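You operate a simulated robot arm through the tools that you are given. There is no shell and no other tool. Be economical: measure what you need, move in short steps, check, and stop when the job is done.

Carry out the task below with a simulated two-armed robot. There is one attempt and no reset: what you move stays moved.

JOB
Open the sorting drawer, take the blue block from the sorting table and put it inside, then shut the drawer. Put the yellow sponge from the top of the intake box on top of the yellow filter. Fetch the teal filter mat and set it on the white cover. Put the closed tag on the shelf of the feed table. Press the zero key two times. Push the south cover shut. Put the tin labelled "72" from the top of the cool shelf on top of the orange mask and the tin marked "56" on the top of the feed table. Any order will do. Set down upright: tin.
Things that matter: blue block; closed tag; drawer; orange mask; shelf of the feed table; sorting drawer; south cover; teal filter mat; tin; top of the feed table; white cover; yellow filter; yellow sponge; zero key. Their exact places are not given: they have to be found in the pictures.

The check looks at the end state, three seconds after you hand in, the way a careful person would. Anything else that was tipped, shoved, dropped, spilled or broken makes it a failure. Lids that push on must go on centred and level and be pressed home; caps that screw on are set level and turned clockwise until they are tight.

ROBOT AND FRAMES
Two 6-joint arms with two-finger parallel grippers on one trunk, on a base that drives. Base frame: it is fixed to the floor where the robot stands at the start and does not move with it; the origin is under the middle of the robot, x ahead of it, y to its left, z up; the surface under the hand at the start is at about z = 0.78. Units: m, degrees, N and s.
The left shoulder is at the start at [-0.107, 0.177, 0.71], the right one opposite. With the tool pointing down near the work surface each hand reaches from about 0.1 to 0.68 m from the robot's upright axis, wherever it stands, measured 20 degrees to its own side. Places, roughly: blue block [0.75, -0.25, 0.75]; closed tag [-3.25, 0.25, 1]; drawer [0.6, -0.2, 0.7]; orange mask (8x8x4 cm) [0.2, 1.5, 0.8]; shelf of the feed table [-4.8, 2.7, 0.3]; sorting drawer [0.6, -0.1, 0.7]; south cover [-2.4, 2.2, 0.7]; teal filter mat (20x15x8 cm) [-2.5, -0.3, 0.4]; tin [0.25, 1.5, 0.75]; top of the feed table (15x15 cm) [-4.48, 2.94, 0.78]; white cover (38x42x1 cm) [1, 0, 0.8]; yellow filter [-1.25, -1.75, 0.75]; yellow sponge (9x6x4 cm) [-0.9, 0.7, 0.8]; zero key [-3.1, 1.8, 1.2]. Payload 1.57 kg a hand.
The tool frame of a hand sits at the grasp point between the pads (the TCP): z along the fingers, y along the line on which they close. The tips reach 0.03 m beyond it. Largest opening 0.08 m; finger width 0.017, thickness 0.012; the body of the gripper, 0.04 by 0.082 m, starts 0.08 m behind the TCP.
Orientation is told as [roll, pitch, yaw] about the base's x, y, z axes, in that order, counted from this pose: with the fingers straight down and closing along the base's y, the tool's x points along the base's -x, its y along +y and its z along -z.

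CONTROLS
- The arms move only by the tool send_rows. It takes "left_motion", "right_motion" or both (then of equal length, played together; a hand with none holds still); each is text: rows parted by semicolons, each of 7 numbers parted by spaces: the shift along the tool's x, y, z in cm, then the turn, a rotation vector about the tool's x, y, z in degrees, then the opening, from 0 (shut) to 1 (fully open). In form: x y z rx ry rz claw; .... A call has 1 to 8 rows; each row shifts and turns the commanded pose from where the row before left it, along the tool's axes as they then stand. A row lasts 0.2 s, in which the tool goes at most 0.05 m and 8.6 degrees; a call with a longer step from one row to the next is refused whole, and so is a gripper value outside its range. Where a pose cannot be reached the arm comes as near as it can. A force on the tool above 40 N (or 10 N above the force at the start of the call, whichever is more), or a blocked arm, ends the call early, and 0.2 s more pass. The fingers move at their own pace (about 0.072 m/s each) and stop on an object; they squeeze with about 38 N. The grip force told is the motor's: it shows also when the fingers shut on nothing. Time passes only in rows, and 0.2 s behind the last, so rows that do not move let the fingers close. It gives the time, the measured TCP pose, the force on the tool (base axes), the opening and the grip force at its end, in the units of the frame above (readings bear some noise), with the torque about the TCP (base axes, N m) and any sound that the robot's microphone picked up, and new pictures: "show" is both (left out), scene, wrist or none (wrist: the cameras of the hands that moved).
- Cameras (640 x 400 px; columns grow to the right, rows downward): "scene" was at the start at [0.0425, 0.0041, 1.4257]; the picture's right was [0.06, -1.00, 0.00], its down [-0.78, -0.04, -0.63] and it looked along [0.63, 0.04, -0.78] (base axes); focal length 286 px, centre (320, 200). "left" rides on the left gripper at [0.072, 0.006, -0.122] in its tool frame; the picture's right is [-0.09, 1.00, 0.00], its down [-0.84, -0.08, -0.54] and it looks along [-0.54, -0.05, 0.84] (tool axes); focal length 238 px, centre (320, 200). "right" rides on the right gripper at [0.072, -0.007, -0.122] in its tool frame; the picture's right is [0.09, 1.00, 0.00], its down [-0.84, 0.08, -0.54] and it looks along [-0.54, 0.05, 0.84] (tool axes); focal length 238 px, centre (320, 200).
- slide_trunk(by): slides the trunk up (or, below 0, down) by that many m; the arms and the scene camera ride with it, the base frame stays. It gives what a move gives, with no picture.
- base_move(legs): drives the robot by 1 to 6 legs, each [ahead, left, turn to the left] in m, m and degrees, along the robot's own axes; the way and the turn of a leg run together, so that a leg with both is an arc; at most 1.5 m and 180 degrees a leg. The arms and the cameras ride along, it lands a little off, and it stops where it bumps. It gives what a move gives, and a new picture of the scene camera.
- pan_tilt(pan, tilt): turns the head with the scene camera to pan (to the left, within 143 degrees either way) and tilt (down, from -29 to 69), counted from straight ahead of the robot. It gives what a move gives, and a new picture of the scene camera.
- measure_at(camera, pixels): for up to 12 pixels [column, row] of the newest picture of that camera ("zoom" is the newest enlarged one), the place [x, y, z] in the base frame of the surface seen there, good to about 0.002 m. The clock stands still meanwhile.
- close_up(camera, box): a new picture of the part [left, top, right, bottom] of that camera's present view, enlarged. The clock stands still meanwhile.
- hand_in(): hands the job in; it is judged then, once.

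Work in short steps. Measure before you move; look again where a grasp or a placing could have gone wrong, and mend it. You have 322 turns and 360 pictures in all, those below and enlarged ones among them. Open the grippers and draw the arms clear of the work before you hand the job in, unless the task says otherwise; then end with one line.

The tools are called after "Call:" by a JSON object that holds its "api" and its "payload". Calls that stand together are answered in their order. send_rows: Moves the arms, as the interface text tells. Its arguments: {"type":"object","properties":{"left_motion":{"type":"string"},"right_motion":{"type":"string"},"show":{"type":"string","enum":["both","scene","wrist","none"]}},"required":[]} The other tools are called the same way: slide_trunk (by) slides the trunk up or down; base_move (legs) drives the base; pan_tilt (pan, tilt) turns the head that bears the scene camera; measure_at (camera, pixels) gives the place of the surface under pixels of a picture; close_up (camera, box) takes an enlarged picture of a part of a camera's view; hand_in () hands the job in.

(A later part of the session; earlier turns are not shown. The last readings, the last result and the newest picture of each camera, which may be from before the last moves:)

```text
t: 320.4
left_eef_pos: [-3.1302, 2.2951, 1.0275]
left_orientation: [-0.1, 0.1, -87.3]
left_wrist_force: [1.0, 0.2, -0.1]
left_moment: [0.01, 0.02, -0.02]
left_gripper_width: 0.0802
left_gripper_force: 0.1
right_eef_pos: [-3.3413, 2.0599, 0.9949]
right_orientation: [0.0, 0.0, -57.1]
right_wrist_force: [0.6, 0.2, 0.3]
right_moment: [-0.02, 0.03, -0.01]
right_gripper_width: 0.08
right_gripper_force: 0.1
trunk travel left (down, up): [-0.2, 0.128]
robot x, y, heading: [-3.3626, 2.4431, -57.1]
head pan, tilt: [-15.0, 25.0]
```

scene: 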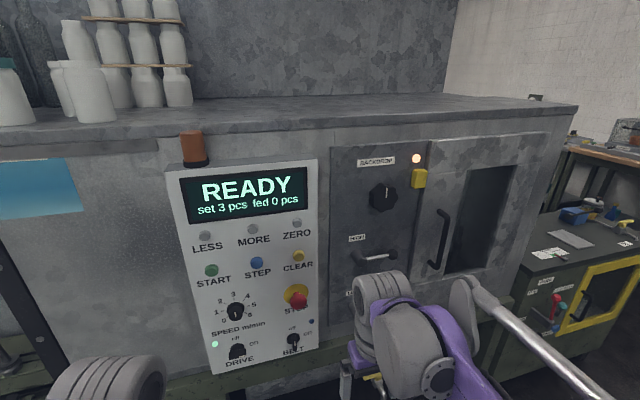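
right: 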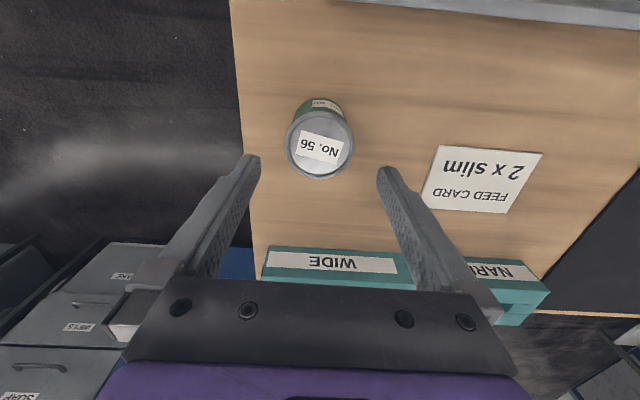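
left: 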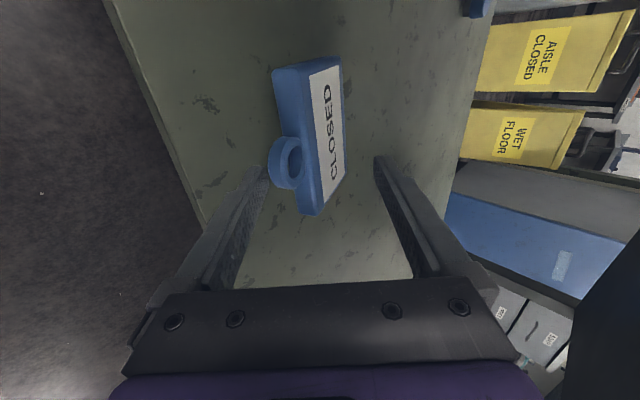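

ZERO key now at (297,223). I measure it and plan the press with closed right fingers.

Call:
{"api": "close_up", "payload": {"camera": "scene", "box": [230, 200, 330, 280]}}

Call:
{"api": "measure_at", "payload": {"camera": "zoom", "pixels": [[335, 110], [335, 85], [380, 110], [380, 165], [110, 148], [330, 280]]}}

```text
5.00 times, centred on (280, 240) of scene
```

zoom: 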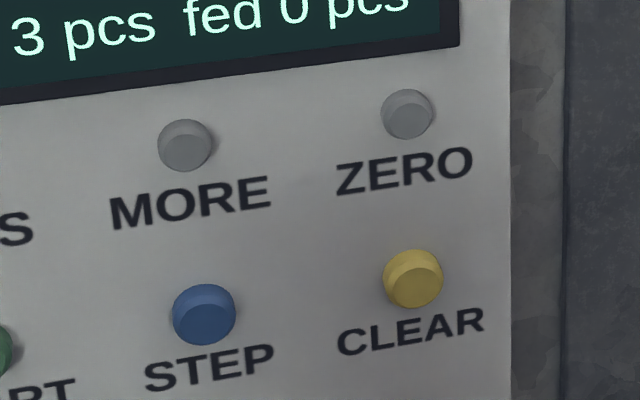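

```text
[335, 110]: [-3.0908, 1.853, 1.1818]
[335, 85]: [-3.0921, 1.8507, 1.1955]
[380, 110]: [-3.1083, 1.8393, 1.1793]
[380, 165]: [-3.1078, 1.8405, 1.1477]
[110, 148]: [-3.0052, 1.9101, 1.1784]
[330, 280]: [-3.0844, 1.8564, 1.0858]
```

Call:
{"api": "measure_at", "payload": {"camera": "zoom", "pixels": [[408, 118], [410, 105], [400, 122], [470, 120], [187, 150]]}}

Call:
{"api": "send_rows", "payload": {"right_motion": "0 0 -3 0 -8.4 0 0.3; 0 0 -3 0 -8.4 0 0; 0 0 -3 0 -8.4 0 0; 0 0 0 0 -8.4 0 0; 0 0 0 0 -8.4 0 0; 0 0 0 0 -8.4 0 0; 0 0 0 0 -8.4 0 0; 0 0 0 0 -8.4 0 0", "show": "none"}}

Call:
{"api": "send_rows", "payload": {"right_motion": "0 0 0 0 -8.4 0 0; 0 0 0 0 -8.4 0 0; 0 0 0 0 -6 0 0; 0 0 0 0 0 0 0", "show": "both"}}

```text
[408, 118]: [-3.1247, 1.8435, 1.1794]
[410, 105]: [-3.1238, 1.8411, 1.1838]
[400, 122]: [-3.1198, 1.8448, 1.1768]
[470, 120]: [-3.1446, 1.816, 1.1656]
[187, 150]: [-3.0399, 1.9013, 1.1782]
```

```text
t: 322.2
left_eef_pos: [-3.1312, 2.295, 1.0274]
left_orientation: [0.0, 0.0, -87.3]
left_wrist_force: [-0.3, 0.0, 0.0]
left_moment: [-0.02, 0.01, 0.04]
left_gripper_width: 0.0803
left_gripper_force: 0.1
right_eef_pos: [-3.3491, 2.071, 1.0827]
right_orientation: [0.0, -67.3, -57.0]
right_wrist_force: [0.5, 0.5, -0.3]
right_moment: [0.0, -0.02, -0.01]
right_gripper_width: 0.0002
right_gripper_force: 20.8
trunk travel left (down, up): [-0.2, 0.128]
robot x, y, heading: [-3.3631, 2.4386, -57.0]
head pan, tilt: [-15.0, 25.0]
```

```text
t: 323.2
left_eef_pos: [-3.1315, 2.2949, 1.0259]
left_orientation: [0.0, 0.0, -87.3]
left_wrist_force: [0.4, 0.4, -0.1]
left_moment: [0.0, 0.03, 0.0]
left_gripper_width: 0.0802
left_gripper_force: 0.0
right_eef_pos: [-3.3398, 2.0614, 1.0806]
right_orientation: [1.9, -84.5, -57.8]
right_wrist_force: [0.4, -0.6, -0.2]
right_moment: [-0.01, 0.01, -0.03]
right_gripper_width: 0.0002
right_gripper_force: 20.7
right hand out of reach, approached as far as the arm can: row 1, 2
trunk travel left (down, up): [-0.2, 0.128]
robot x, y, heading: [-3.3604, 2.4375, -56.8]
head pan, tilt: [-15.0, 25.0]
```

scene: 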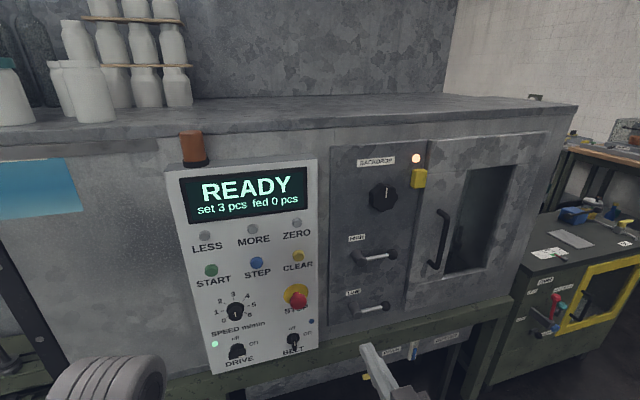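
right: 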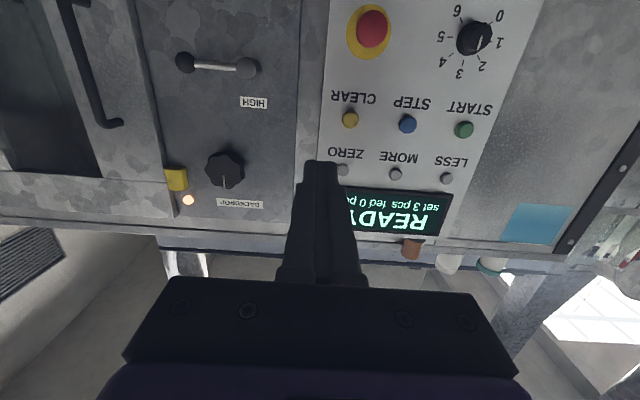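

Key at (-3.125,1.8435,1.179). I raise the hand 10 cm and shift 6 cm left, watching reach.

Call:
{"api": "send_rows", "payload": {"right_motion": "-3.27 2.05 -0.3 0 0 0 0; -3.27 2.05 -0.3 0 0 0 0; -3.27 2.05 -0.3 0 0 0 0; -0.4 0 4.5 0 0 0 0; -0.4 0 4.5 0 0 0 0; 0 0 0 0 0 0 0", "show": "wrist"}}

```text
t: 324.6
left_eef_pos: [-3.1313, 2.2955, 1.028]
left_orientation: [0.1, -0.1, -87.4]
left_wrist_force: [-0.3, 0.7, 0.1]
left_moment: [0.01, -0.01, 0.01]
left_gripper_width: 0.0804
left_gripper_force: 0.1
right_eef_pos: [-3.2829, 1.989, 1.1007]
right_orientation: [2.1, -86.4, -58.2]
right_wrist_force: [-0.6, -0.6, -0.7]
right_moment: [0.0, -0.04, -0.02]
right_gripper_width: 0.0001
right_gripper_force: 21.1
right hand out of reach, approached as far as the arm can: row 1, 2, 3
trunk travel left (down, up): [-0.2, 0.128]
robot x, y, heading: [-3.3645, 2.4399, -56.8]
head pan, tilt: [-15.0, 25.0]
```

right: 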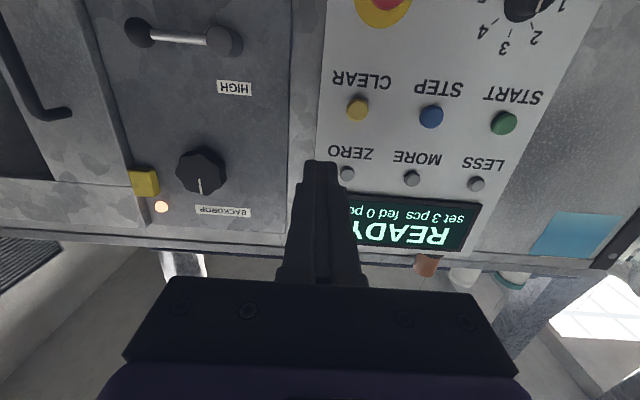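

The hand is limited in this folded posture, so I raise with the trunk and shift the base instead.

Call:
{"api": "slide_trunk", "payload": {"by": 0.078}}

Call:
{"api": "base_move", "payload": {"legs": [[0, 0.053, 0]]}}

Call:
{"api": "send_rows", "payload": {"right_motion": "0 0 3 0 0 0 0; 0 0 3 0 0 0 0; 0 0 3 0 0 0 0; 0 0 0 0 0 0 0", "show": "wrist"}}

```text
t: 325.7
left_eef_pos: [-3.1311, 2.2965, 1.1051]
left_orientation: [0.1, 0.1, -87.3]
left_wrist_force: [-0.1, -0.8, -0.2]
left_moment: [-0.01, -0.01, 0.01]
left_gripper_width: 0.08
left_gripper_force: 0.2
right_eef_pos: [-3.2823, 1.9898, 1.1766]
right_orientation: [2.2, -86.4, -58.2]
right_wrist_force: [0.0, -0.3, 1.2]
right_moment: [-0.01, 0.04, 0.01]
right_gripper_width: 0.0
right_gripper_force: 21.1
trunk travel left (down, up): [-0.278, 0.05]
robot x, y, heading: [-3.3608, 2.4411, -56.9]
head pan, tilt: [-15.0, 25.0]
```

```text
t: 326.9
left_eef_pos: [-3.0866, 2.3246, 1.1043]
left_orientation: [-0.1, -0.1, -87.1]
left_wrist_force: [-0.4, -0.1, 0.6]
left_moment: [-0.02, -0.01, 0.0]
left_gripper_width: 0.0798
left_gripper_force: 0.1
right_eef_pos: [-3.2382, 2.0177, 1.1787]
right_orientation: [2.1, -86.3, -58.3]
right_wrist_force: [0.0, 0.1, 0.3]
right_moment: [-0.02, -0.02, 0.01]
right_gripper_width: 0.0
right_gripper_force: 21.6
trunk travel left (down, up): [-0.278, 0.05]
robot x, y, heading: [-3.3165, 2.4651, -57.0]
head pan, tilt: [-15.0, 25.0]
```

scene: 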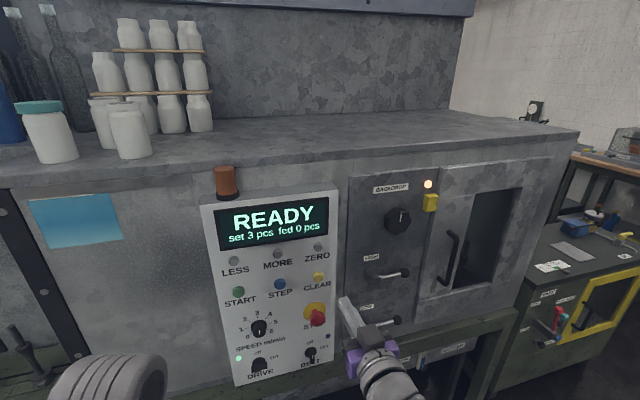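

```text
t: 327.9
left_eef_pos: [-3.0865, 2.3242, 1.1055]
left_orientation: [0.0, 0.0, -87.4]
left_wrist_force: [0.4, -0.1, -0.4]
left_moment: [-0.02, -0.01, -0.01]
left_gripper_width: 0.0798
left_gripper_force: 0.1
right_eef_pos: [-3.1886, 1.9441, 1.1727]
right_orientation: [2.1, -86.4, -58.5]
right_wrist_force: [0.1, -0.2, 0.4]
right_moment: [0.0, -0.02, 0.01]
right_gripper_width: 0.0
right_gripper_force: 21.8
trunk travel left (down, up): [-0.278, 0.05]
robot x, y, heading: [-3.3192, 2.4721, -57.1]
head pan, tilt: [-15.0, 25.0]
```

right: 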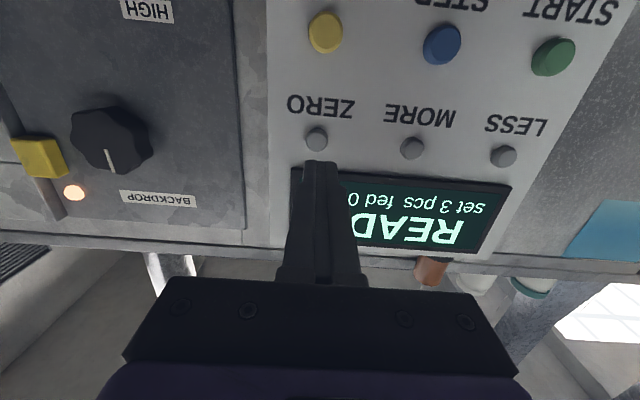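

Tip will land 1.4 cm low, so I correct up and slightly right and close to within 3 cm.

Call:
{"api": "send_rows", "payload": {"right_motion": "-1.4 -0.3 0 0 0 0 0; 0 0 3 0 0 0 0; 0 0 3 0 0 0 0; 0 0 0 0 0 0 0", "show": "wrist"}}

```text
t: 328.9
left_eef_pos: [-3.0875, 2.3245, 1.1061]
left_orientation: [-0.1, 0.0, -87.2]
left_wrist_force: [0.0, 0.6, -0.2]
left_moment: [0.01, 0.01, -0.01]
left_gripper_width: 0.0799
left_gripper_force: 0.1
right_eef_pos: [-3.1565, 1.8913, 1.1835]
right_orientation: [2.3, -86.4, -58.4]
right_wrist_force: [0.1, 0.2, -0.1]
right_moment: [0.01, 0.0, -0.01]
right_gripper_width: 0.0001
right_gripper_force: 21.4
trunk travel left (down, up): [-0.278, 0.05]
robot x, y, heading: [-3.3148, 2.4703, -57.1]
head pan, tilt: [-15.0, 25.0]
```

right: 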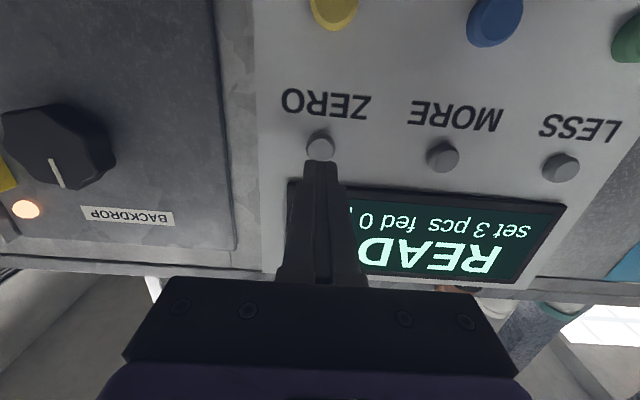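

Aligned: 2.7 cm to contact. I advance to just before and then press slowly.

Call:
{"api": "send_rows", "payload": {"right_motion": "0 0 2 0 0 0 0; 0 0 0.5 0 0 0 0; 0 0 0.4 0 0 0 0; 0 0 0.3 0 0 0 0; 0 0 0 0 0 0 0", "show": "scene"}}

```text
t: 330.1
left_eef_pos: [-3.0871, 2.3235, 1.1058]
left_orientation: [0.0, 0.0, -87.2]
left_wrist_force: [-0.6, 0.0, 0.4]
left_moment: [-0.01, 0.02, -0.01]
left_gripper_width: 0.0798
left_gripper_force: 0.1
right_eef_pos: [-3.1383, 1.8654, 1.1819]
right_orientation: [2.2, -86.3, -58.4]
right_wrist_force: [-1.3, 2.1, -0.7]
right_moment: [-0.01, 0.01, 0.04]
right_gripper_width: 0.0001
right_gripper_force: 20.9
trunk travel left (down, up): [-0.278, 0.05]
robot x, y, heading: [-3.3173, 2.4685, -56.9]
head pan, tilt: [-15.0, 25.0]
heard: click
```

scene: 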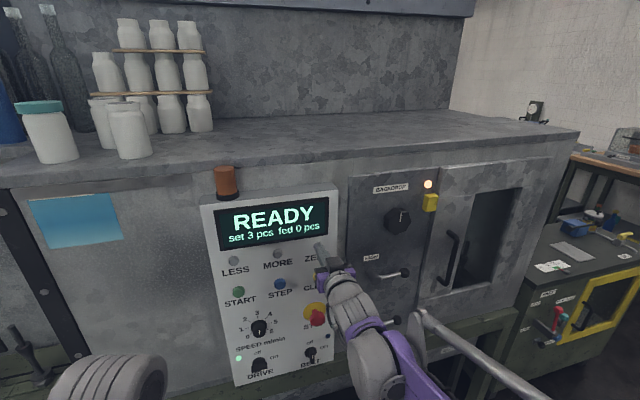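

One click heard. I release by backing off 2 cm.

Call:
{"api": "send_rows", "payload": {"right_motion": "0 0 -1 0 0 0 0; 0 0 -1 0 0 0 0; 0 0 0 0 0 0 0", "show": "none"}}

Call:
{"api": "send_rows", "payload": {"right_motion": "0 0 0.8 0 0 0 0; 0 0 0.5 0 0 0 0; 0 0 0.4 0 0 0 0; 0 0 0.3 0 0 0 0; 0 0 0 0 0 0 0", "show": "scene"}}

```text
t: 330.9
left_eef_pos: [-3.0866, 2.3234, 1.1052]
left_orientation: [0.0, 0.1, -87.2]
left_wrist_force: [-0.1, -0.2, 0.3]
left_moment: [0.01, 0.0, -0.01]
left_gripper_width: 0.0798
left_gripper_force: 0.0
right_eef_pos: [-3.1498, 1.8804, 1.1816]
right_orientation: [2.2, -86.3, -58.5]
right_wrist_force: [0.0, 0.1, 0.9]
right_moment: [-0.02, 0.01, 0.0]
right_gripper_width: 0.0
right_gripper_force: 21.1
trunk travel left (down, up): [-0.278, 0.05]
robot x, y, heading: [-3.3205, 2.4666, -57.0]
head pan, tilt: [-15.0, 25.0]
```

```text
t: 332.1
left_eef_pos: [-3.0872, 2.3248, 1.1049]
left_orientation: [0.0, 0.1, -87.3]
left_wrist_force: [-0.2, -0.5, -0.8]
left_moment: [-0.01, 0.0, -0.01]
left_gripper_width: 0.08
left_gripper_force: 0.3
right_eef_pos: [-3.1395, 1.8646, 1.1809]
right_orientation: [2.1, -86.5, -58.3]
right_wrist_force: [-0.1, 1.3, -0.9]
right_moment: [-0.04, -0.02, -0.02]
right_gripper_width: 0.0
right_gripper_force: 22.0
trunk travel left (down, up): [-0.278, 0.05]
robot x, y, heading: [-3.3183, 2.4679, -56.9]
head pan, tilt: [-15.0, 25.0]
heard: click
```

scene: 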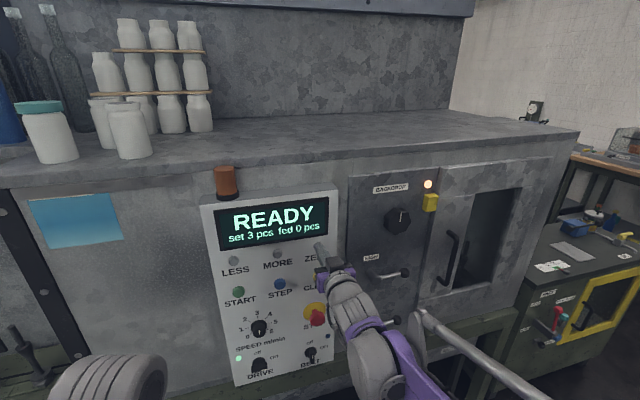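

Second click heard, so two presses. I withdraw straight back, and undo the tilt.

Call:
{"api": "send_rows", "payload": {"right_motion": "0 0 -2 0 0 0 0; 0 0 -4 0 0 0 0; 0 0 -4 0 0 0 0; 0 0 -4 0 0 0 0; 0 0 0 0 8.4 0 0.5; 0 0 0 0 8.4 0 1; 0 0 0 0 8.4 0 1; 0 0 0 0 8.4 0 1", "show": "none"}}

Call:
{"api": "send_rows", "payload": {"right_motion": "0 0 0 0 8.4 0 1; 0 0 0 0 8.4 0 1; 0 0 0 0 8.4 0 1; 0 0 0 0 8.4 0 1; 0 0 0 0 8.4 0 1; 0 0 0 0 8.4 0 1; 0 0 0 0 0 0 1", "show": "none"}}

Call:
{"api": "pan_tilt", "payload": {"pan": 45, "tilt": 35}}

```text
t: 333.9
left_eef_pos: [-3.086, 2.3232, 1.1046]
left_orientation: [0.0, 0.0, -87.2]
left_wrist_force: [0.0, -0.6, -0.8]
left_moment: [-0.02, -0.04, 0.0]
left_gripper_width: 0.08
left_gripper_force: 0.1
right_eef_pos: [-3.2073, 1.9856, 1.1913]
right_orientation: [1.7, -63.1, -55.4]
right_wrist_force: [0.5, -0.2, 0.2]
right_moment: [0.0, 0.01, 0.04]
right_gripper_width: 0.08
right_gripper_force: 0.0
right hand out of reach, approached as far as the arm can: row 5, 6
trunk travel left (down, up): [-0.278, 0.05]
robot x, y, heading: [-3.3226, 2.4707, -57.1]
head pan, tilt: [-15.0, 25.0]
```

```text
t: 335.5
left_eef_pos: [-3.0857, 2.3236, 1.1055]
left_orientation: [0.0, -0.1, -87.3]
left_wrist_force: [0.2, -0.2, -0.1]
left_moment: [0.0, -0.03, 0.01]
left_gripper_width: 0.0803
left_gripper_force: 0.0
right_eef_pos: [-3.2073, 1.9851, 1.192]
right_orientation: [0.6, -12.9, -54.0]
right_wrist_force: [-0.7, 0.1, -0.1]
right_moment: [0.0, 0.0, 0.01]
right_gripper_width: 0.0798
right_gripper_force: 0.0
trunk travel left (down, up): [-0.278, 0.05]
robot x, y, heading: [-3.3128, 2.4678, -56.8]
head pan, tilt: [-15.0, 25.0]
```

```text
t: 336.8
left_eef_pos: [-3.087, 2.323, 1.1056]
left_orientation: [0.0, 0.0, -87.2]
left_wrist_force: [0.4, -0.1, 1.0]
left_moment: [0.02, 0.0, 0.0]
left_gripper_width: 0.0798
left_gripper_force: 0.0
right_eef_pos: [-3.2083, 1.9858, 1.1925]
right_orientation: [0.6, -13.0, -53.9]
right_wrist_force: [-0.8, 0.9, 0.9]
right_moment: [0.0, 0.02, 0.04]
right_gripper_width: 0.0799
right_gripper_force: 0.1
trunk travel left (down, up): [-0.278, 0.05]
robot x, y, heading: [-3.3159, 2.4664, -57.0]
head pan, tilt: [45.0, 35.0]
```

scene: 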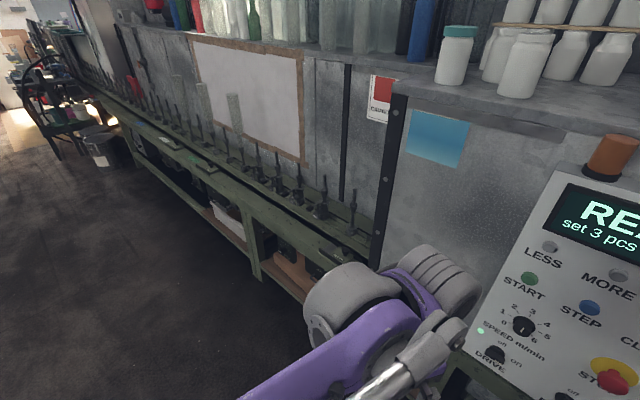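

I complete the wrist levelling and zoom along the green bench for the covers around (-2.4,2.2,0.7).

Call:
{"api": "send_rows", "payload": {"right_motion": "0 0 0 0 8.4 0 1; 0 0 0 0 4.5 0 1; 0 0 0 0 0 0 1", "show": "none"}}

Call:
{"api": "close_up", "payload": {"camera": "scene", "box": [120, 80, 400, 300]}}

Call:
{"api": "measure_at", "payload": {"camera": "scene", "pixels": [[170, 142], [205, 166], [335, 255], [350, 230], [225, 140], [290, 220], [250, 260], [320, 170]]}}

```text
t: 337.6
left_eef_pos: [-3.0875, 2.3227, 1.1054]
left_orientation: [0.0, 0.0, -87.4]
left_wrist_force: [0.0, -0.3, -0.1]
left_moment: [0.01, -0.01, 0.0]
left_gripper_width: 0.0802
left_gripper_force: 0.0
right_eef_pos: [-3.2077, 1.9855, 1.1923]
right_orientation: [0.5, 0.0, -53.9]
right_wrist_force: [0.1, 0.2, -0.4]
right_moment: [0.01, -0.01, -0.03]
right_gripper_width: 0.0799
right_gripper_force: 0.0
trunk travel left (down, up): [-0.278, 0.05]
robot x, y, heading: [-3.3194, 2.4679, -56.9]
head pan, tilt: [45.0, 35.0]
```

```text
1.82 times, centred on (260, 190) of scene
```

zoom: 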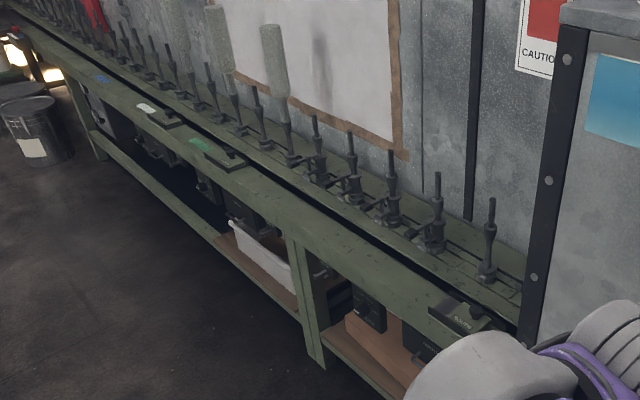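

```text
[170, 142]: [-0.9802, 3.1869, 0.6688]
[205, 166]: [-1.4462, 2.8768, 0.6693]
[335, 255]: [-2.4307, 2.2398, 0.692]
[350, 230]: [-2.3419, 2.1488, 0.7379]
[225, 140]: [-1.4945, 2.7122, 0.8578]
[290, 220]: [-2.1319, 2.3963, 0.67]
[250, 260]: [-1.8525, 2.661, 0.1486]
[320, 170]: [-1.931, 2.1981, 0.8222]
```

There's a small cover around zoom (465,318). I slide left to see it and straighten the left wrist.

Call:
{"api": "send_rows", "payload": {"left_motion": "0 0 0 0 0 -8.4 1; 0 0 0 0 0 -8.4 1; 0 0 0 0 0 -8.4 1; 0 0 0 0 0 -5 1", "show": "none"}}

Call:
{"api": "base_move", "payload": {"legs": [[0, 0.6, 0]]}}

Call:
{"api": "pan_tilt", "payload": {"pan": 0, "tilt": 45}}

```text
t: 338.6
left_eef_pos: [-3.0874, 2.3226, 1.1049]
left_orientation: [0.0, 0.0, -57.0]
left_wrist_force: [0.7, 1.0, -0.1]
left_moment: [0.0, -0.01, -0.02]
left_gripper_width: 0.0804
left_gripper_force: 0.0
right_eef_pos: [-3.2075, 1.9853, 1.1927]
right_orientation: [0.5, -0.1, -53.7]
right_wrist_force: [0.1, -0.2, -0.4]
right_moment: [0.04, 0.0, 0.03]
right_gripper_width: 0.0799
right_gripper_force: 0.1
trunk travel left (down, up): [-0.278, 0.05]
robot x, y, heading: [-3.317, 2.4669, -57.1]
head pan, tilt: [45.0, 35.0]
```

```text
t: 344.3
left_eef_pos: [-2.5812, 2.6529, 1.1054]
left_orientation: [0.0, -0.1, -56.8]
left_wrist_force: [-0.9, 0.2, 1.0]
left_moment: [0.0, 0.0, 0.04]
left_gripper_width: 0.0801
left_gripper_force: 0.1
right_eef_pos: [-2.7013, 2.3155, 1.1918]
right_orientation: [0.4, 0.1, -53.5]
right_wrist_force: [-0.1, 0.0, -0.4]
right_moment: [0.0, 0.02, -0.02]
right_gripper_width: 0.0799
right_gripper_force: 0.1
trunk travel left (down, up): [-0.278, 0.05]
robot x, y, heading: [-2.8177, 2.7989, -56.7]
head pan, tilt: [45.0, 35.0]
```

scene: 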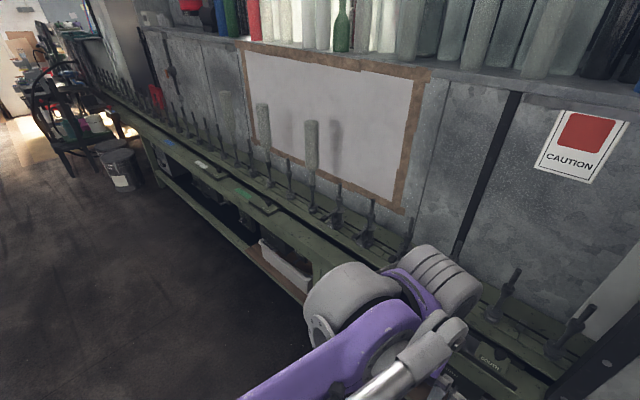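

```text
t: 345.5
left_eef_pos: [-2.5813, 2.653, 1.1058]
left_orientation: [0.1, 0.0, -56.8]
left_wrist_force: [0.7, 0.6, -0.8]
left_moment: [0.02, -0.01, 0.0]
left_gripper_width: 0.0799
left_gripper_force: 0.0
right_eef_pos: [-2.701, 2.3135, 1.1917]
right_orientation: [0.5, 0.0, -53.6]
right_wrist_force: [0.7, -1.1, 0.0]
right_moment: [0.01, 0.0, 0.01]
right_gripper_width: 0.0798
right_gripper_force: 0.1
trunk travel left (down, up): [-0.278, 0.05]
robot x, y, heading: [-2.8151, 2.7937, -56.4]
head pan, tilt: [0.0, 45.0]
```

scene: 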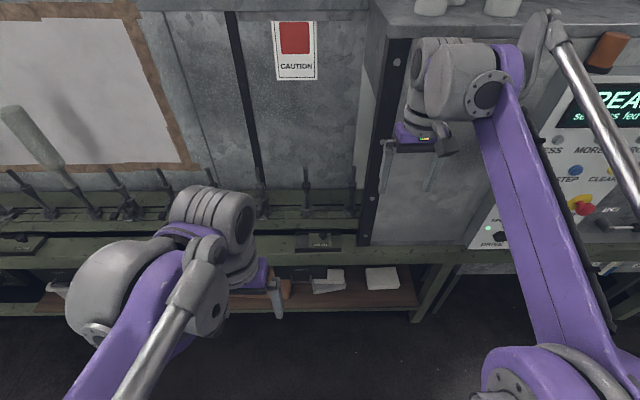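

The SOUTH-labelled cover is near (318,242). I zoom in.

Call:
{"api": "close_up", "payload": {"camera": "scene", "box": [250, 190, 390, 280]}}

Call:
{"api": "measure_at", "payload": {"camera": "zoom", "pixels": [[320, 225], [320, 250], [200, 235], [430, 235], [320, 275], [320, 190], [330, 290], [230, 260], [400, 200], [320, 310]]}}

```text
4.44 times, centred on (320, 235) of scene
```

zoom: 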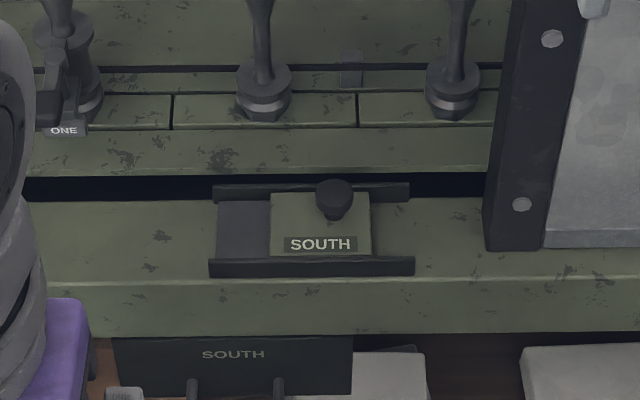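

```text
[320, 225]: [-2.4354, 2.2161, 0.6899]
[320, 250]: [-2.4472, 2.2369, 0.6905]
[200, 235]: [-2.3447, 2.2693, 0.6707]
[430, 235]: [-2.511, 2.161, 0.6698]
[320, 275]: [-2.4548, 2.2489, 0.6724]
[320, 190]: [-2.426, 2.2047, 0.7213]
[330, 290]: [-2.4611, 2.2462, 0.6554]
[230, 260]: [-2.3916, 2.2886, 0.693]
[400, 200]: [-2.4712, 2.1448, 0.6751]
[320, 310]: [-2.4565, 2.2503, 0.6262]
```

The SOUTH slide cover sits right on its rails, with the opening on the left. I'll push its knob left. First I move the right hand aside and drive 0.2 m closer.

Call:
{"api": "send_rows", "payload": {"right_motion": "3 -3.5 0 0 0 0 1; 3 -3.5 0 0 0 0 1; 3 -3.5 0 0 0 0 1; 3 -3.5 0 0 0 0 1", "left_motion": "0 0 0 0 0 0 0; 0 0 0 0 0 0 0; 0 0 0 0 0 0 0; 0 0 0 0 0 0 0", "show": "none"}}

Call:
{"api": "base_move", "payload": {"legs": [[0.2, 0, 0]]}}

Call:
{"api": "close_up", "payload": {"camera": "scene", "box": [240, 250, 400, 350]}}

```text
t: 346.5
left_eef_pos: [-2.5822, 2.6537, 1.1061]
left_orientation: [0.0, 0.0, -56.8]
left_wrist_force: [-0.2, 0.3, 0.6]
left_moment: [0.02, -0.02, -0.01]
left_gripper_width: 0.0
left_gripper_force: 21.6
right_eef_pos: [-2.8878, 2.331, 1.1908]
right_orientation: [0.5, 0.0, -53.5]
right_wrist_force: [0.2, -0.2, -0.4]
right_moment: [0.04, 0.04, 0.01]
right_gripper_width: 0.08
right_gripper_force: 0.0
trunk travel left (down, up): [-0.278, 0.05]
robot x, y, heading: [-2.8139, 2.7995, -56.9]
head pan, tilt: [0.0, 45.0]
```

```text
t: 348.1
left_eef_pos: [-2.4738, 2.489, 1.1051]
left_orientation: [0.0, 0.2, -56.9]
left_wrist_force: [0.8, 0.1, -0.6]
left_moment: [0.05, -0.02, 0.0]
left_gripper_width: 0.0
left_gripper_force: 21.2
right_eef_pos: [-2.7771, 2.1644, 1.1905]
right_orientation: [0.4, 0.0, -53.4]
right_wrist_force: [0.1, 0.4, -0.2]
right_moment: [0.0, 0.0, 0.03]
right_gripper_width: 0.0799
right_gripper_force: 0.0
trunk travel left (down, up): [-0.278, 0.05]
robot x, y, heading: [-2.7051, 2.6342, -56.7]
head pan, tilt: [0.0, 45.0]
```

scene: 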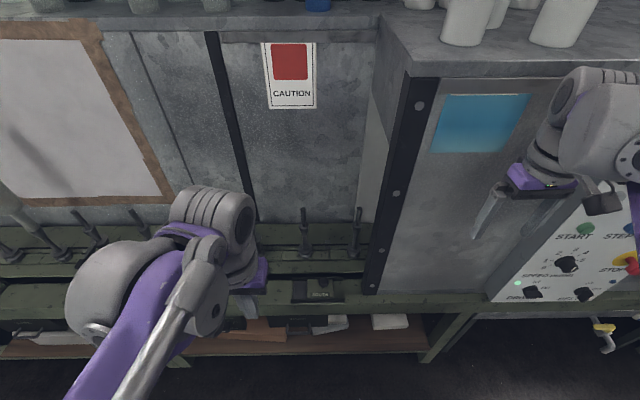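

```text
4.00 times, centred on (320, 300) of scene
```

zoom: 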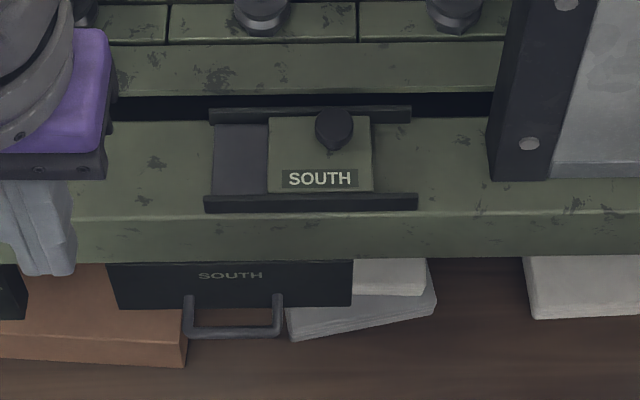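

I measure knob and rail ends.

Call:
{"api": "measure_at", "payload": {"camera": "zoom", "pixels": [[333, 120], [318, 130], [350, 130], [333, 145], [272, 155], [371, 155], [216, 160], [240, 160], [410, 112], [260, 18], [395, 160]]}}

```text
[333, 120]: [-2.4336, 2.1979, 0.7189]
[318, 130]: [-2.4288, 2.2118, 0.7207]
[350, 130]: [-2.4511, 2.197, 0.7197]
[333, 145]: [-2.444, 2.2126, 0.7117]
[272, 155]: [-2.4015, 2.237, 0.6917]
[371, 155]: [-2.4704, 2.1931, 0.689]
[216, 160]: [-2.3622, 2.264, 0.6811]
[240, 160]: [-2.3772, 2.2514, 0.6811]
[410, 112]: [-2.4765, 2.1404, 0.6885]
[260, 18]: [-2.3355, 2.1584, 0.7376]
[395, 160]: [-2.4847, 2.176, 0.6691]
```

Knob centre (-2.440,2.2045), top z 0.72; it needs about 4.7 cm leftward travel. I bring the closed left fingers to the knob's right, above.

Call:
{"api": "send_rows", "payload": {"left_motion": "-3.21 -2.09 2.5 0 0 0 0; -3.21 -2.09 2.5 0 0 0 0; -3.21 -2.09 2.5 0 0 0 0; -3.21 -2.09 2.5 0 0 0 0; -3.21 -2.09 2.5 0 0 0 0; -3.21 -2.09 2.5 0 0 0 0; -3.21 -2.09 2.5 0 0 0 0; -3.23 -2.07 2.5 0 0 0 0", "show": "both"}}

```text
t: 349.9
left_eef_pos: [-2.472, 2.1806, 0.9046]
left_orientation: [0.0, 0.1, -56.7]
left_wrist_force: [0.7, -0.1, 0.0]
left_moment: [0.01, -0.02, -0.01]
left_gripper_width: 0.0
left_gripper_force: 21.8
right_eef_pos: [-2.7769, 2.163, 1.1921]
right_orientation: [0.5, 0.0, -53.5]
right_wrist_force: [-0.3, 0.2, 0.1]
right_moment: [0.03, -0.01, 0.0]
right_gripper_width: 0.08
right_gripper_force: 0.1
trunk travel left (down, up): [-0.278, 0.05]
robot x, y, heading: [-2.7043, 2.6335, -56.7]
head pan, tilt: [0.0, 45.0]
```

scene: 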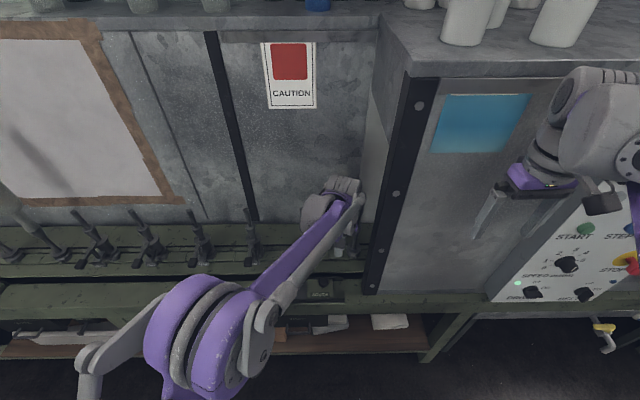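
left: 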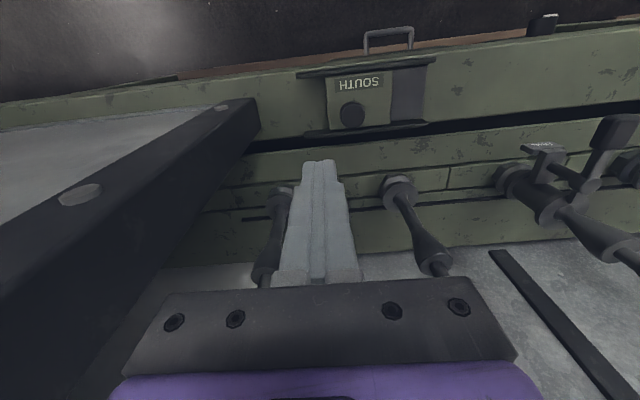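

I check clearance to the pins and the black post.

Call:
{"api": "measure_at", "payload": {"camera": "left", "pixels": [[283, 195], [265, 278], [398, 190], [440, 265], [255, 125], [150, 250], [352, 115], [362, 110]]}}

```text
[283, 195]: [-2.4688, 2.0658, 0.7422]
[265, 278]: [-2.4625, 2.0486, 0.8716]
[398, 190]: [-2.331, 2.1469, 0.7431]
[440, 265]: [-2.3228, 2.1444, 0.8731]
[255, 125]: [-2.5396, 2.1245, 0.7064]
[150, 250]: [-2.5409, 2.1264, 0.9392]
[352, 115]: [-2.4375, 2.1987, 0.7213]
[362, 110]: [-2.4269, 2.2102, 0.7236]
```

Clearances suffice (post 8.7 cm right, pins 10 cm ahead). I descend to z≈0.736.

Call:
{"api": "send_rows", "payload": {"left_motion": "0 0 4 0 0 0 0; 0 0 4 0 0 0 0; 0 0 4 0 0 0 0; 0 0 3 0 0 0 0; 0 0 1.8 0 0 0 0; 0 0 0 0 0 0 0", "show": "wrist"}}

```text
t: 351.2
left_eef_pos: [-2.4734, 2.1836, 0.7362]
left_orientation: [0.0, -0.1, -56.8]
left_wrist_force: [0.4, -0.3, 0.6]
left_moment: [0.0, 0.02, -0.01]
left_gripper_width: 0.0001
left_gripper_force: 21.2
right_eef_pos: [-2.7779, 2.1661, 1.1907]
right_orientation: [0.5, 0.1, -53.5]
right_wrist_force: [-0.3, 0.2, -0.1]
right_moment: [0.02, 0.01, 0.03]
right_gripper_width: 0.08
right_gripper_force: 0.1
trunk travel left (down, up): [-0.278, 0.05]
robot x, y, heading: [-2.7083, 2.6353, -56.8]
head pan, tilt: [0.0, 45.0]
```

left: 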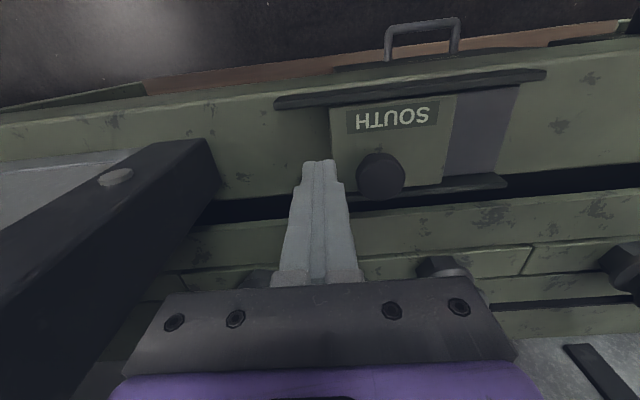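

Fingers are beside the knob. I push left 5.5 cm in small steps.

Call:
{"api": "send_rows", "payload": {"left_motion": "0 1 0 0 0 0 0; 0 1 0 0 0 0 0; 0 1 0 0 0 0 0; 0 1 0 0 0 0 0; 0 1 0 0 0 0 0; 0 0.5 0 0 0 0 0; 0 0 0 0 0 0 0", "show": "wrist"}}

```text
t: 352.9
left_eef_pos: [-2.4261, 2.2128, 0.7384]
left_orientation: [0.0, 0.0, -56.8]
left_wrist_force: [-0.5, 0.7, -0.4]
left_moment: [-0.02, -0.01, -0.03]
left_gripper_width: 0.0
left_gripper_force: 21.2
right_eef_pos: [-2.778, 2.1643, 1.191]
right_orientation: [0.5, 0.0, -53.5]
right_wrist_force: [-0.6, 0.5, -0.5]
right_moment: [0.01, 0.01, -0.02]
right_gripper_width: 0.0798
right_gripper_force: 0.0
trunk travel left (down, up): [-0.278, 0.05]
robot x, y, heading: [-2.7095, 2.6401, -56.9]
head pan, tilt: [0.0, 45.0]
```

left: 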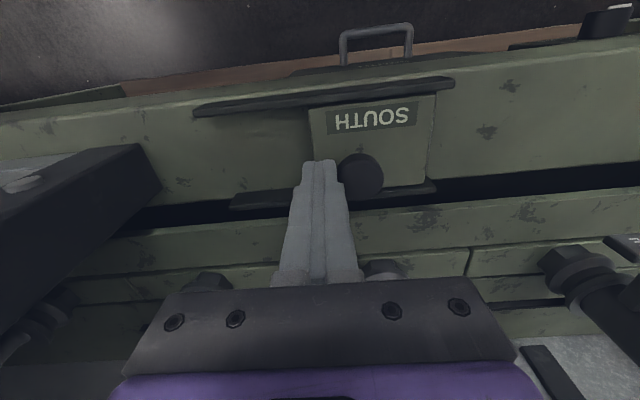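

The dark opening is now covered. I push the last few millimetres until it stops.

Call:
{"api": "send_rows", "payload": {"left_motion": "0 0.4 0 0 0 0 0; 0 0.4 0 0 0 0 0; 0 0.3 0 0 0 0 0; 0 0.3 0 0 0 0 0; 0 0 0 0 0 0 0", "show": "wrist"}}

```text
t: 354.1
left_eef_pos: [-2.4197, 2.2176, 0.7376]
left_orientation: [-0.1, 0.0, -57.1]
left_wrist_force: [-23.8, -18.7, 0.2]
left_moment: [-0.51, 0.65, -0.19]
left_gripper_width: 0.0
left_gripper_force: 21.1
right_eef_pos: [-2.7804, 2.1629, 1.1899]
right_orientation: [0.7, -0.1, -53.6]
right_wrist_force: [0.6, -0.6, 0.4]
right_moment: [0.01, -0.01, 0.0]
right_gripper_width: 0.0801
right_gripper_force: 0.0
trunk travel left (down, up): [-0.278, 0.05]
robot x, y, heading: [-2.7066, 2.6303, -56.9]
head pan, tilt: [0.0, 45.0]
```

left: 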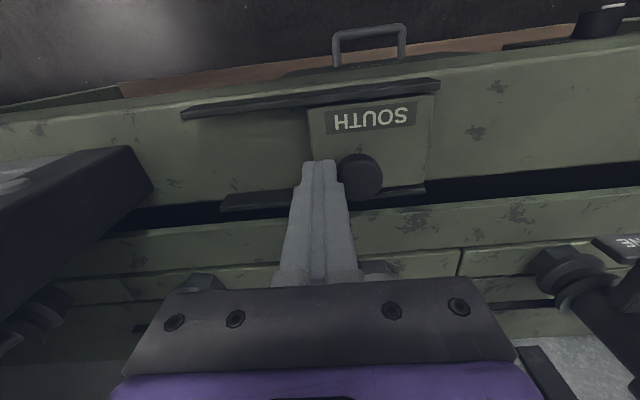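

It is against its stop (30 N). I back off and raise the hand, then check.

Call:
{"api": "send_rows", "payload": {"left_motion": "0 -1 0 0 0 0 0; 0 -1 0 0 0 0 0; 0 0 -4 0 0 0 0; 0 0 -4 0 0 0 0; 2 0 -4 0 0 0 0; 2 0 -4 0 0 0 0.5; 3 0 -3 0 0 0 1; 3 0 -3 0 0 0 1", "show": "none"}}

Call:
{"api": "send_rows", "payload": {"left_motion": "3 3 -2 0 0 0 1; 3 3 -2 0 0 0 1; 3 3 -2 0 0 0 1; 3 3 0 0 0 0 1", "show": "scene"}}

Call:
{"api": "close_up", "payload": {"camera": "scene", "box": [240, 250, 400, 350]}}

```text
t: 355.9
left_eef_pos: [-2.4868, 2.2938, 0.9584]
left_orientation: [-0.1, 0.0, -56.9]
left_wrist_force: [-0.6, 0.6, -0.1]
left_moment: [0.03, 0.02, 0.02]
left_gripper_width: 0.0801
left_gripper_force: 0.0
right_eef_pos: [-2.7778, 2.1666, 1.1913]
right_orientation: [0.5, -0.1, -53.6]
right_wrist_force: [0.1, 0.3, -0.6]
right_moment: [0.01, 0.01, -0.03]
right_gripper_width: 0.0801
right_gripper_force: 0.0
trunk travel left (down, up): [-0.278, 0.05]
robot x, y, heading: [-2.7044, 2.6365, -56.6]
head pan, tilt: [0.0, 45.0]
```

```text
t: 356.9
left_eef_pos: [-2.4533, 2.4602, 1.0184]
left_orientation: [0.0, 0.0, -56.8]
left_wrist_force: [0.2, 0.0, 0.0]
left_moment: [0.01, 0.0, -0.01]
left_gripper_width: 0.0801
left_gripper_force: 0.0
right_eef_pos: [-2.7789, 2.1674, 1.1907]
right_orientation: [0.4, -0.2, -53.5]
right_wrist_force: [0.5, 0.9, 0.2]
right_moment: [0.0, -0.03, 0.01]
right_gripper_width: 0.0803
right_gripper_force: 0.0
trunk travel left (down, up): [-0.278, 0.05]
robot x, y, heading: [-2.7061, 2.6331, -56.7]
head pan, tilt: [0.0, 45.0]
```

scene: 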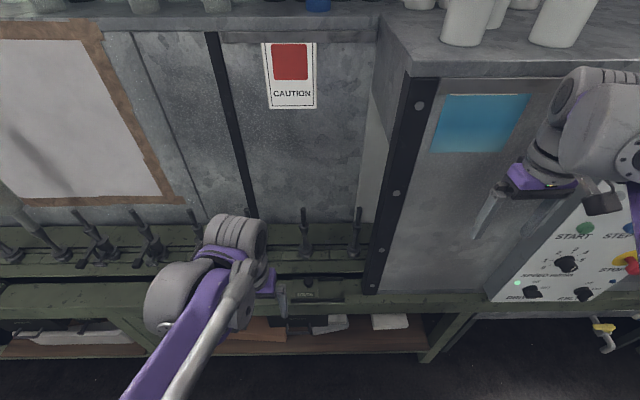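

```text
4.00 times, centred on (320, 300) of scene
```

zoom: 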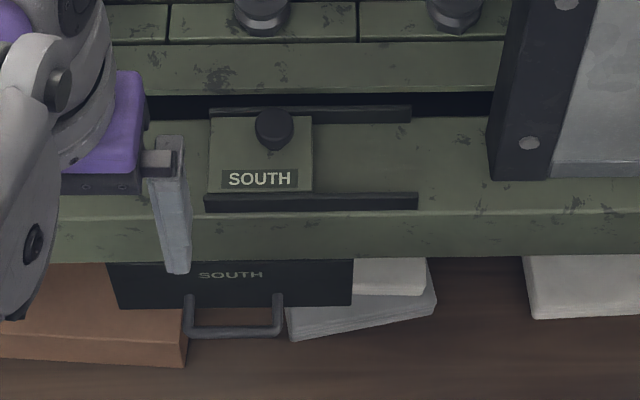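

The south cover is fully shut. Now for the teal mat: I lower the trunk to its normal height, back off and drive west, then around the counter.

Call:
{"api": "slide_trunk", "payload": {"by": -0.128}}

Call:
{"api": "base_move", "payload": {"legs": [[-0.2, 0, 0], [0, 0, -90], [1.45, 0, 0], [1.45, 0, 0]]}}

```text
t: 358.4
left_eef_pos: [-2.4514, 2.4586, 0.8883]
left_orientation: [0.0, 0.1, -56.8]
left_wrist_force: [-0.9, 0.5, 0.3]
left_moment: [-0.02, 0.01, 0.0]
left_gripper_width: 0.0801
left_gripper_force: 0.0
right_eef_pos: [-2.778, 2.1646, 1.0631]
right_orientation: [0.5, -0.1, -53.6]
right_wrist_force: [-0.7, -0.7, 0.0]
right_moment: [0.01, 0.0, 0.02]
right_gripper_width: 0.08
right_gripper_force: 0.0
trunk travel left (down, up): [-0.15, 0.178]
robot x, y, heading: [-2.707, 2.6296, -56.6]
head pan, tilt: [0.0, 45.0]
```

```text
t: 377.5
left_eef_pos: [-5.4549, 1.0037, 0.8883]
left_orientation: [0.0, 0.2, -147.7]
left_wrist_force: [-0.2, -0.7, 0.3]
left_moment: [0.02, 0.0, 0.02]
left_gripper_width: 0.0801
left_gripper_force: 0.0
right_eef_pos: [-5.7438, 1.3354, 1.0623]
right_orientation: [0.5, 0.0, -144.4]
right_wrist_force: [-0.1, 0.2, 0.4]
right_moment: [-0.01, -0.01, -0.02]
right_gripper_width: 0.0798
right_gripper_force: 0.1
trunk travel left (down, up): [-0.15, 0.178]
robot x, y, heading: [-5.2754, 1.253, -147.8]
head pan, tilt: [0.0, 45.0]
```

scene: 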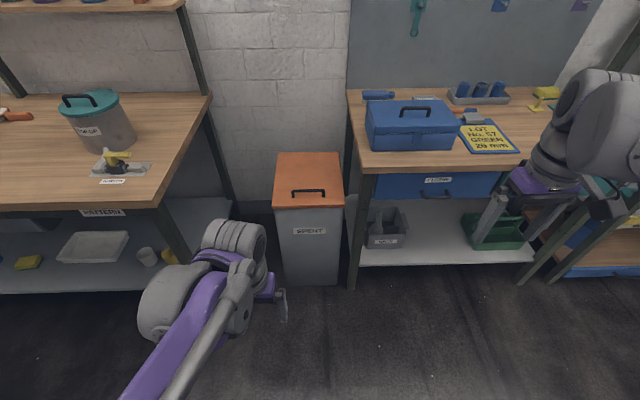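

I back off 0.15 m, turn left and go down the aisle, keeping its centre.

Call:
{"api": "base_move", "payload": {"legs": [[-0.15, 0, 0.8], [0, 0, 90], [0, -0.15, 0], [1.4, 0, 0], [1.2, 0, 0]]}}

```text
t: 396.5
left_eef_pos: [-3.6058, -1.0902, 0.8899]
left_orientation: [0.0, 0.1, -56.5]
left_wrist_force: [-1.2, -0.3, 0.3]
left_moment: [-0.02, 0.0, -0.02]
left_gripper_width: 0.0799
left_gripper_force: 0.1
right_eef_pos: [-3.929, -1.3854, 1.0627]
right_orientation: [0.4, -0.1, -53.3]
right_wrist_force: [-0.8, 0.2, -1.0]
right_moment: [-0.01, 0.0, -0.01]
right_gripper_width: 0.0799
right_gripper_force: 0.0
trunk travel left (down, up): [-0.15, 0.178]
robot x, y, heading: [-3.8582, -0.9169, -56.4]
head pan, tilt: [0.0, 45.0]
```

scene: 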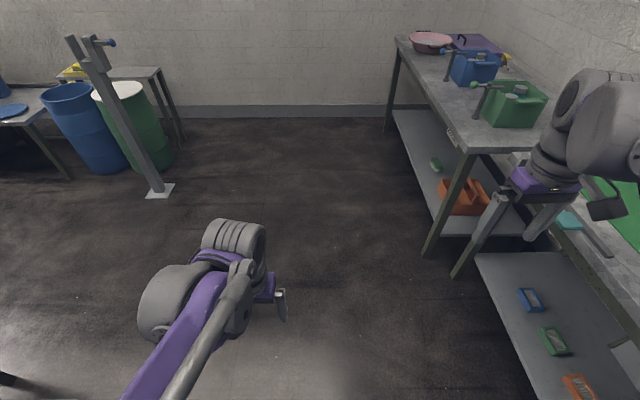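

I angle left toward the mats rack side, then turn around to face it.

Call:
{"api": "base_move", "payload": {"legs": [[0.7, 0.5, 0], [0.25, 0, 0], [0, 0, 179.5]]}}

```text
t: 410.1
left_eef_pos: [-3.1743, -1.2552, 0.8893]
left_orientation: [0.0, 0.0, 122.5]
left_wrist_force: [0.3, 0.0, -0.7]
left_moment: [-0.01, 0.02, 0.02]
left_gripper_width: 0.0798
left_gripper_force: 0.0
right_eef_pos: [-2.8434, -0.9665, 1.0632]
right_orientation: [0.4, 0.0, 125.5]
right_wrist_force: [0.5, 0.8, 0.0]
right_moment: [0.0, 0.02, -0.02]
right_gripper_width: 0.08
right_gripper_force: 0.0
trunk travel left (down, up): [-0.15, 0.178]
robot x, y, heading: [-2.9232, -1.4333, 122.5]
head pan, tilt: [0.0, 45.0]
```

scene: 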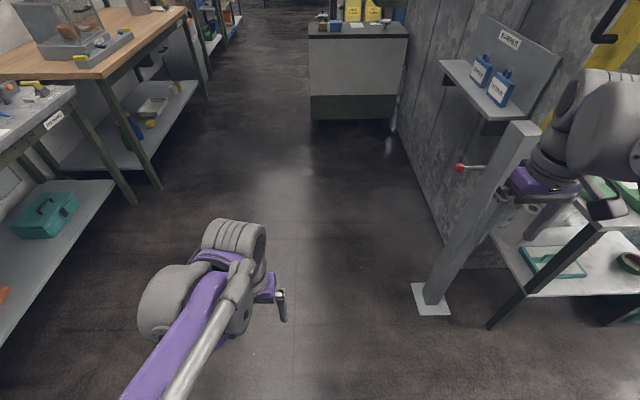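

I strafe right 1.0 m past the post to stand in front of the mats rack.

Call:
{"api": "base_move", "payload": {"legs": [[0, -0.5, 0.7], [0, -0.5, 0]]}}

Call:
{"api": "pan_tilt", "payload": {"pan": 0, "tilt": 50}}

```text
t: 419.5
left_eef_pos: [-2.3341, -0.7163, 0.8894]
left_orientation: [-0.1, 0.0, 123.1]
left_wrist_force: [0.0, -0.5, 0.6]
left_moment: [-0.01, -0.02, 0.0]
left_gripper_width: 0.08
left_gripper_force: 0.0
right_eef_pos: [-2.0073, -0.4228, 1.0624]
right_orientation: [0.5, 0.0, 126.3]
right_wrist_force: [-0.8, 0.4, 0.1]
right_moment: [0.01, -0.02, -0.02]
right_gripper_width: 0.0798
right_gripper_force: 0.0
trunk travel left (down, up): [-0.15, 0.178]
robot x, y, heading: [-2.0813, -0.8934, 122.9]
head pan, tilt: [0.0, 45.0]
```

scene: 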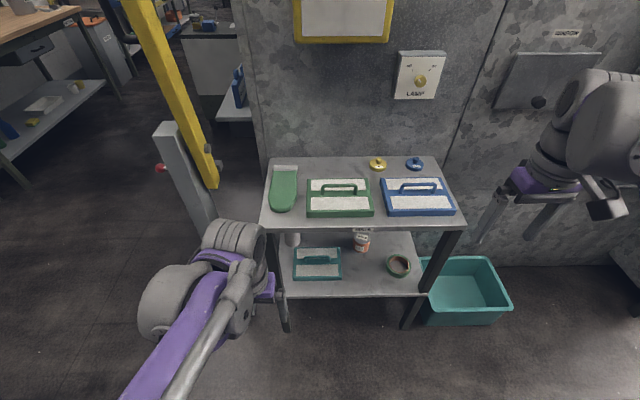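

```text
t: 420.2
left_eef_pos: [-2.3334, -0.7166, 0.8883]
left_orientation: [0.0, 0.0, 123.0]
left_wrist_force: [-0.7, 0.3, -0.4]
left_moment: [-0.02, 0.0, 0.0]
left_gripper_width: 0.0795
left_gripper_force: 0.1
right_eef_pos: [-2.0074, -0.4227, 1.0632]
right_orientation: [0.5, 0.0, 126.2]
right_wrist_force: [0.0, 0.2, 0.8]
right_moment: [-0.03, 0.0, -0.04]
right_gripper_width: 0.0799
right_gripper_force: 0.0
trunk travel left (down, up): [-0.15, 0.178]
robot x, y, heading: [-2.0809, -0.8945, 123.1]
head pan, tilt: [0.0, 50.0]
```

scene: 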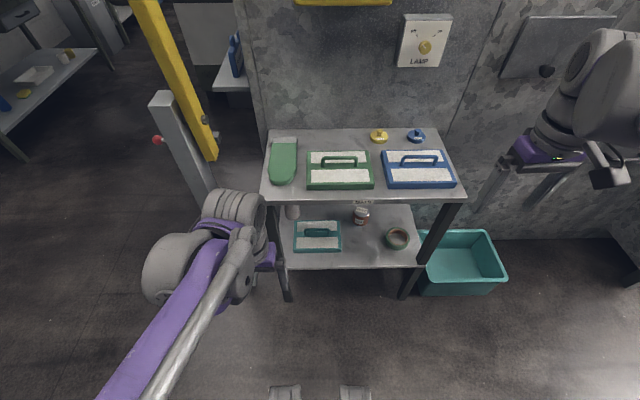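

The teal mat is at (317,235) on the lower shelf. I zoom in and measure the mat, handle, and shelf edges.

Call:
{"api": "close_up", "payload": {"camera": "scene", "box": [260, 180, 440, 290]}}

Call:
{"api": "measure_at", "payload": {"camera": "zoom", "pixels": [[120, 145], [285, 145], [118, 245], [288, 248], [200, 182], [165, 182], [245, 180], [200, 225], [200, 160], [330, 305], [330, 60], [200, 165]]}}

```text
3.56 times, centred on (350, 235) of scene
```

zoom: 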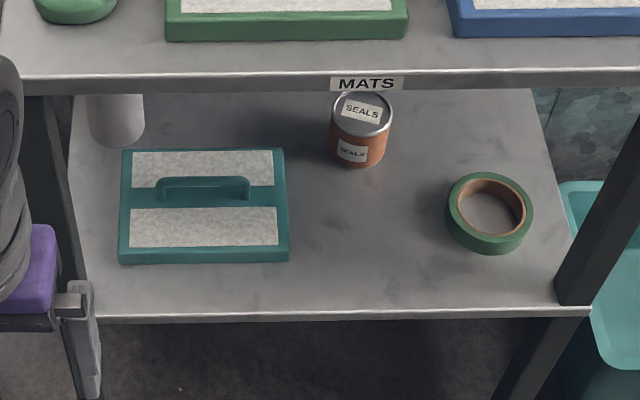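

```text
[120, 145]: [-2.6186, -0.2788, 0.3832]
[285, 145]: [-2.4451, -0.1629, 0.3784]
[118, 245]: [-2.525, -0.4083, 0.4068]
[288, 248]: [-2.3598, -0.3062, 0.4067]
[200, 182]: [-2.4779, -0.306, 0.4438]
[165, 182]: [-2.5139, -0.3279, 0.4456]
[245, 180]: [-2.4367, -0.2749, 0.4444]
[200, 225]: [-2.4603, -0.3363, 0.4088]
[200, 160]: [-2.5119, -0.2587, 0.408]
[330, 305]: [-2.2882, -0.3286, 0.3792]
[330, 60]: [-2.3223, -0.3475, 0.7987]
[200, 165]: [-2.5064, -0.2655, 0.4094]
```

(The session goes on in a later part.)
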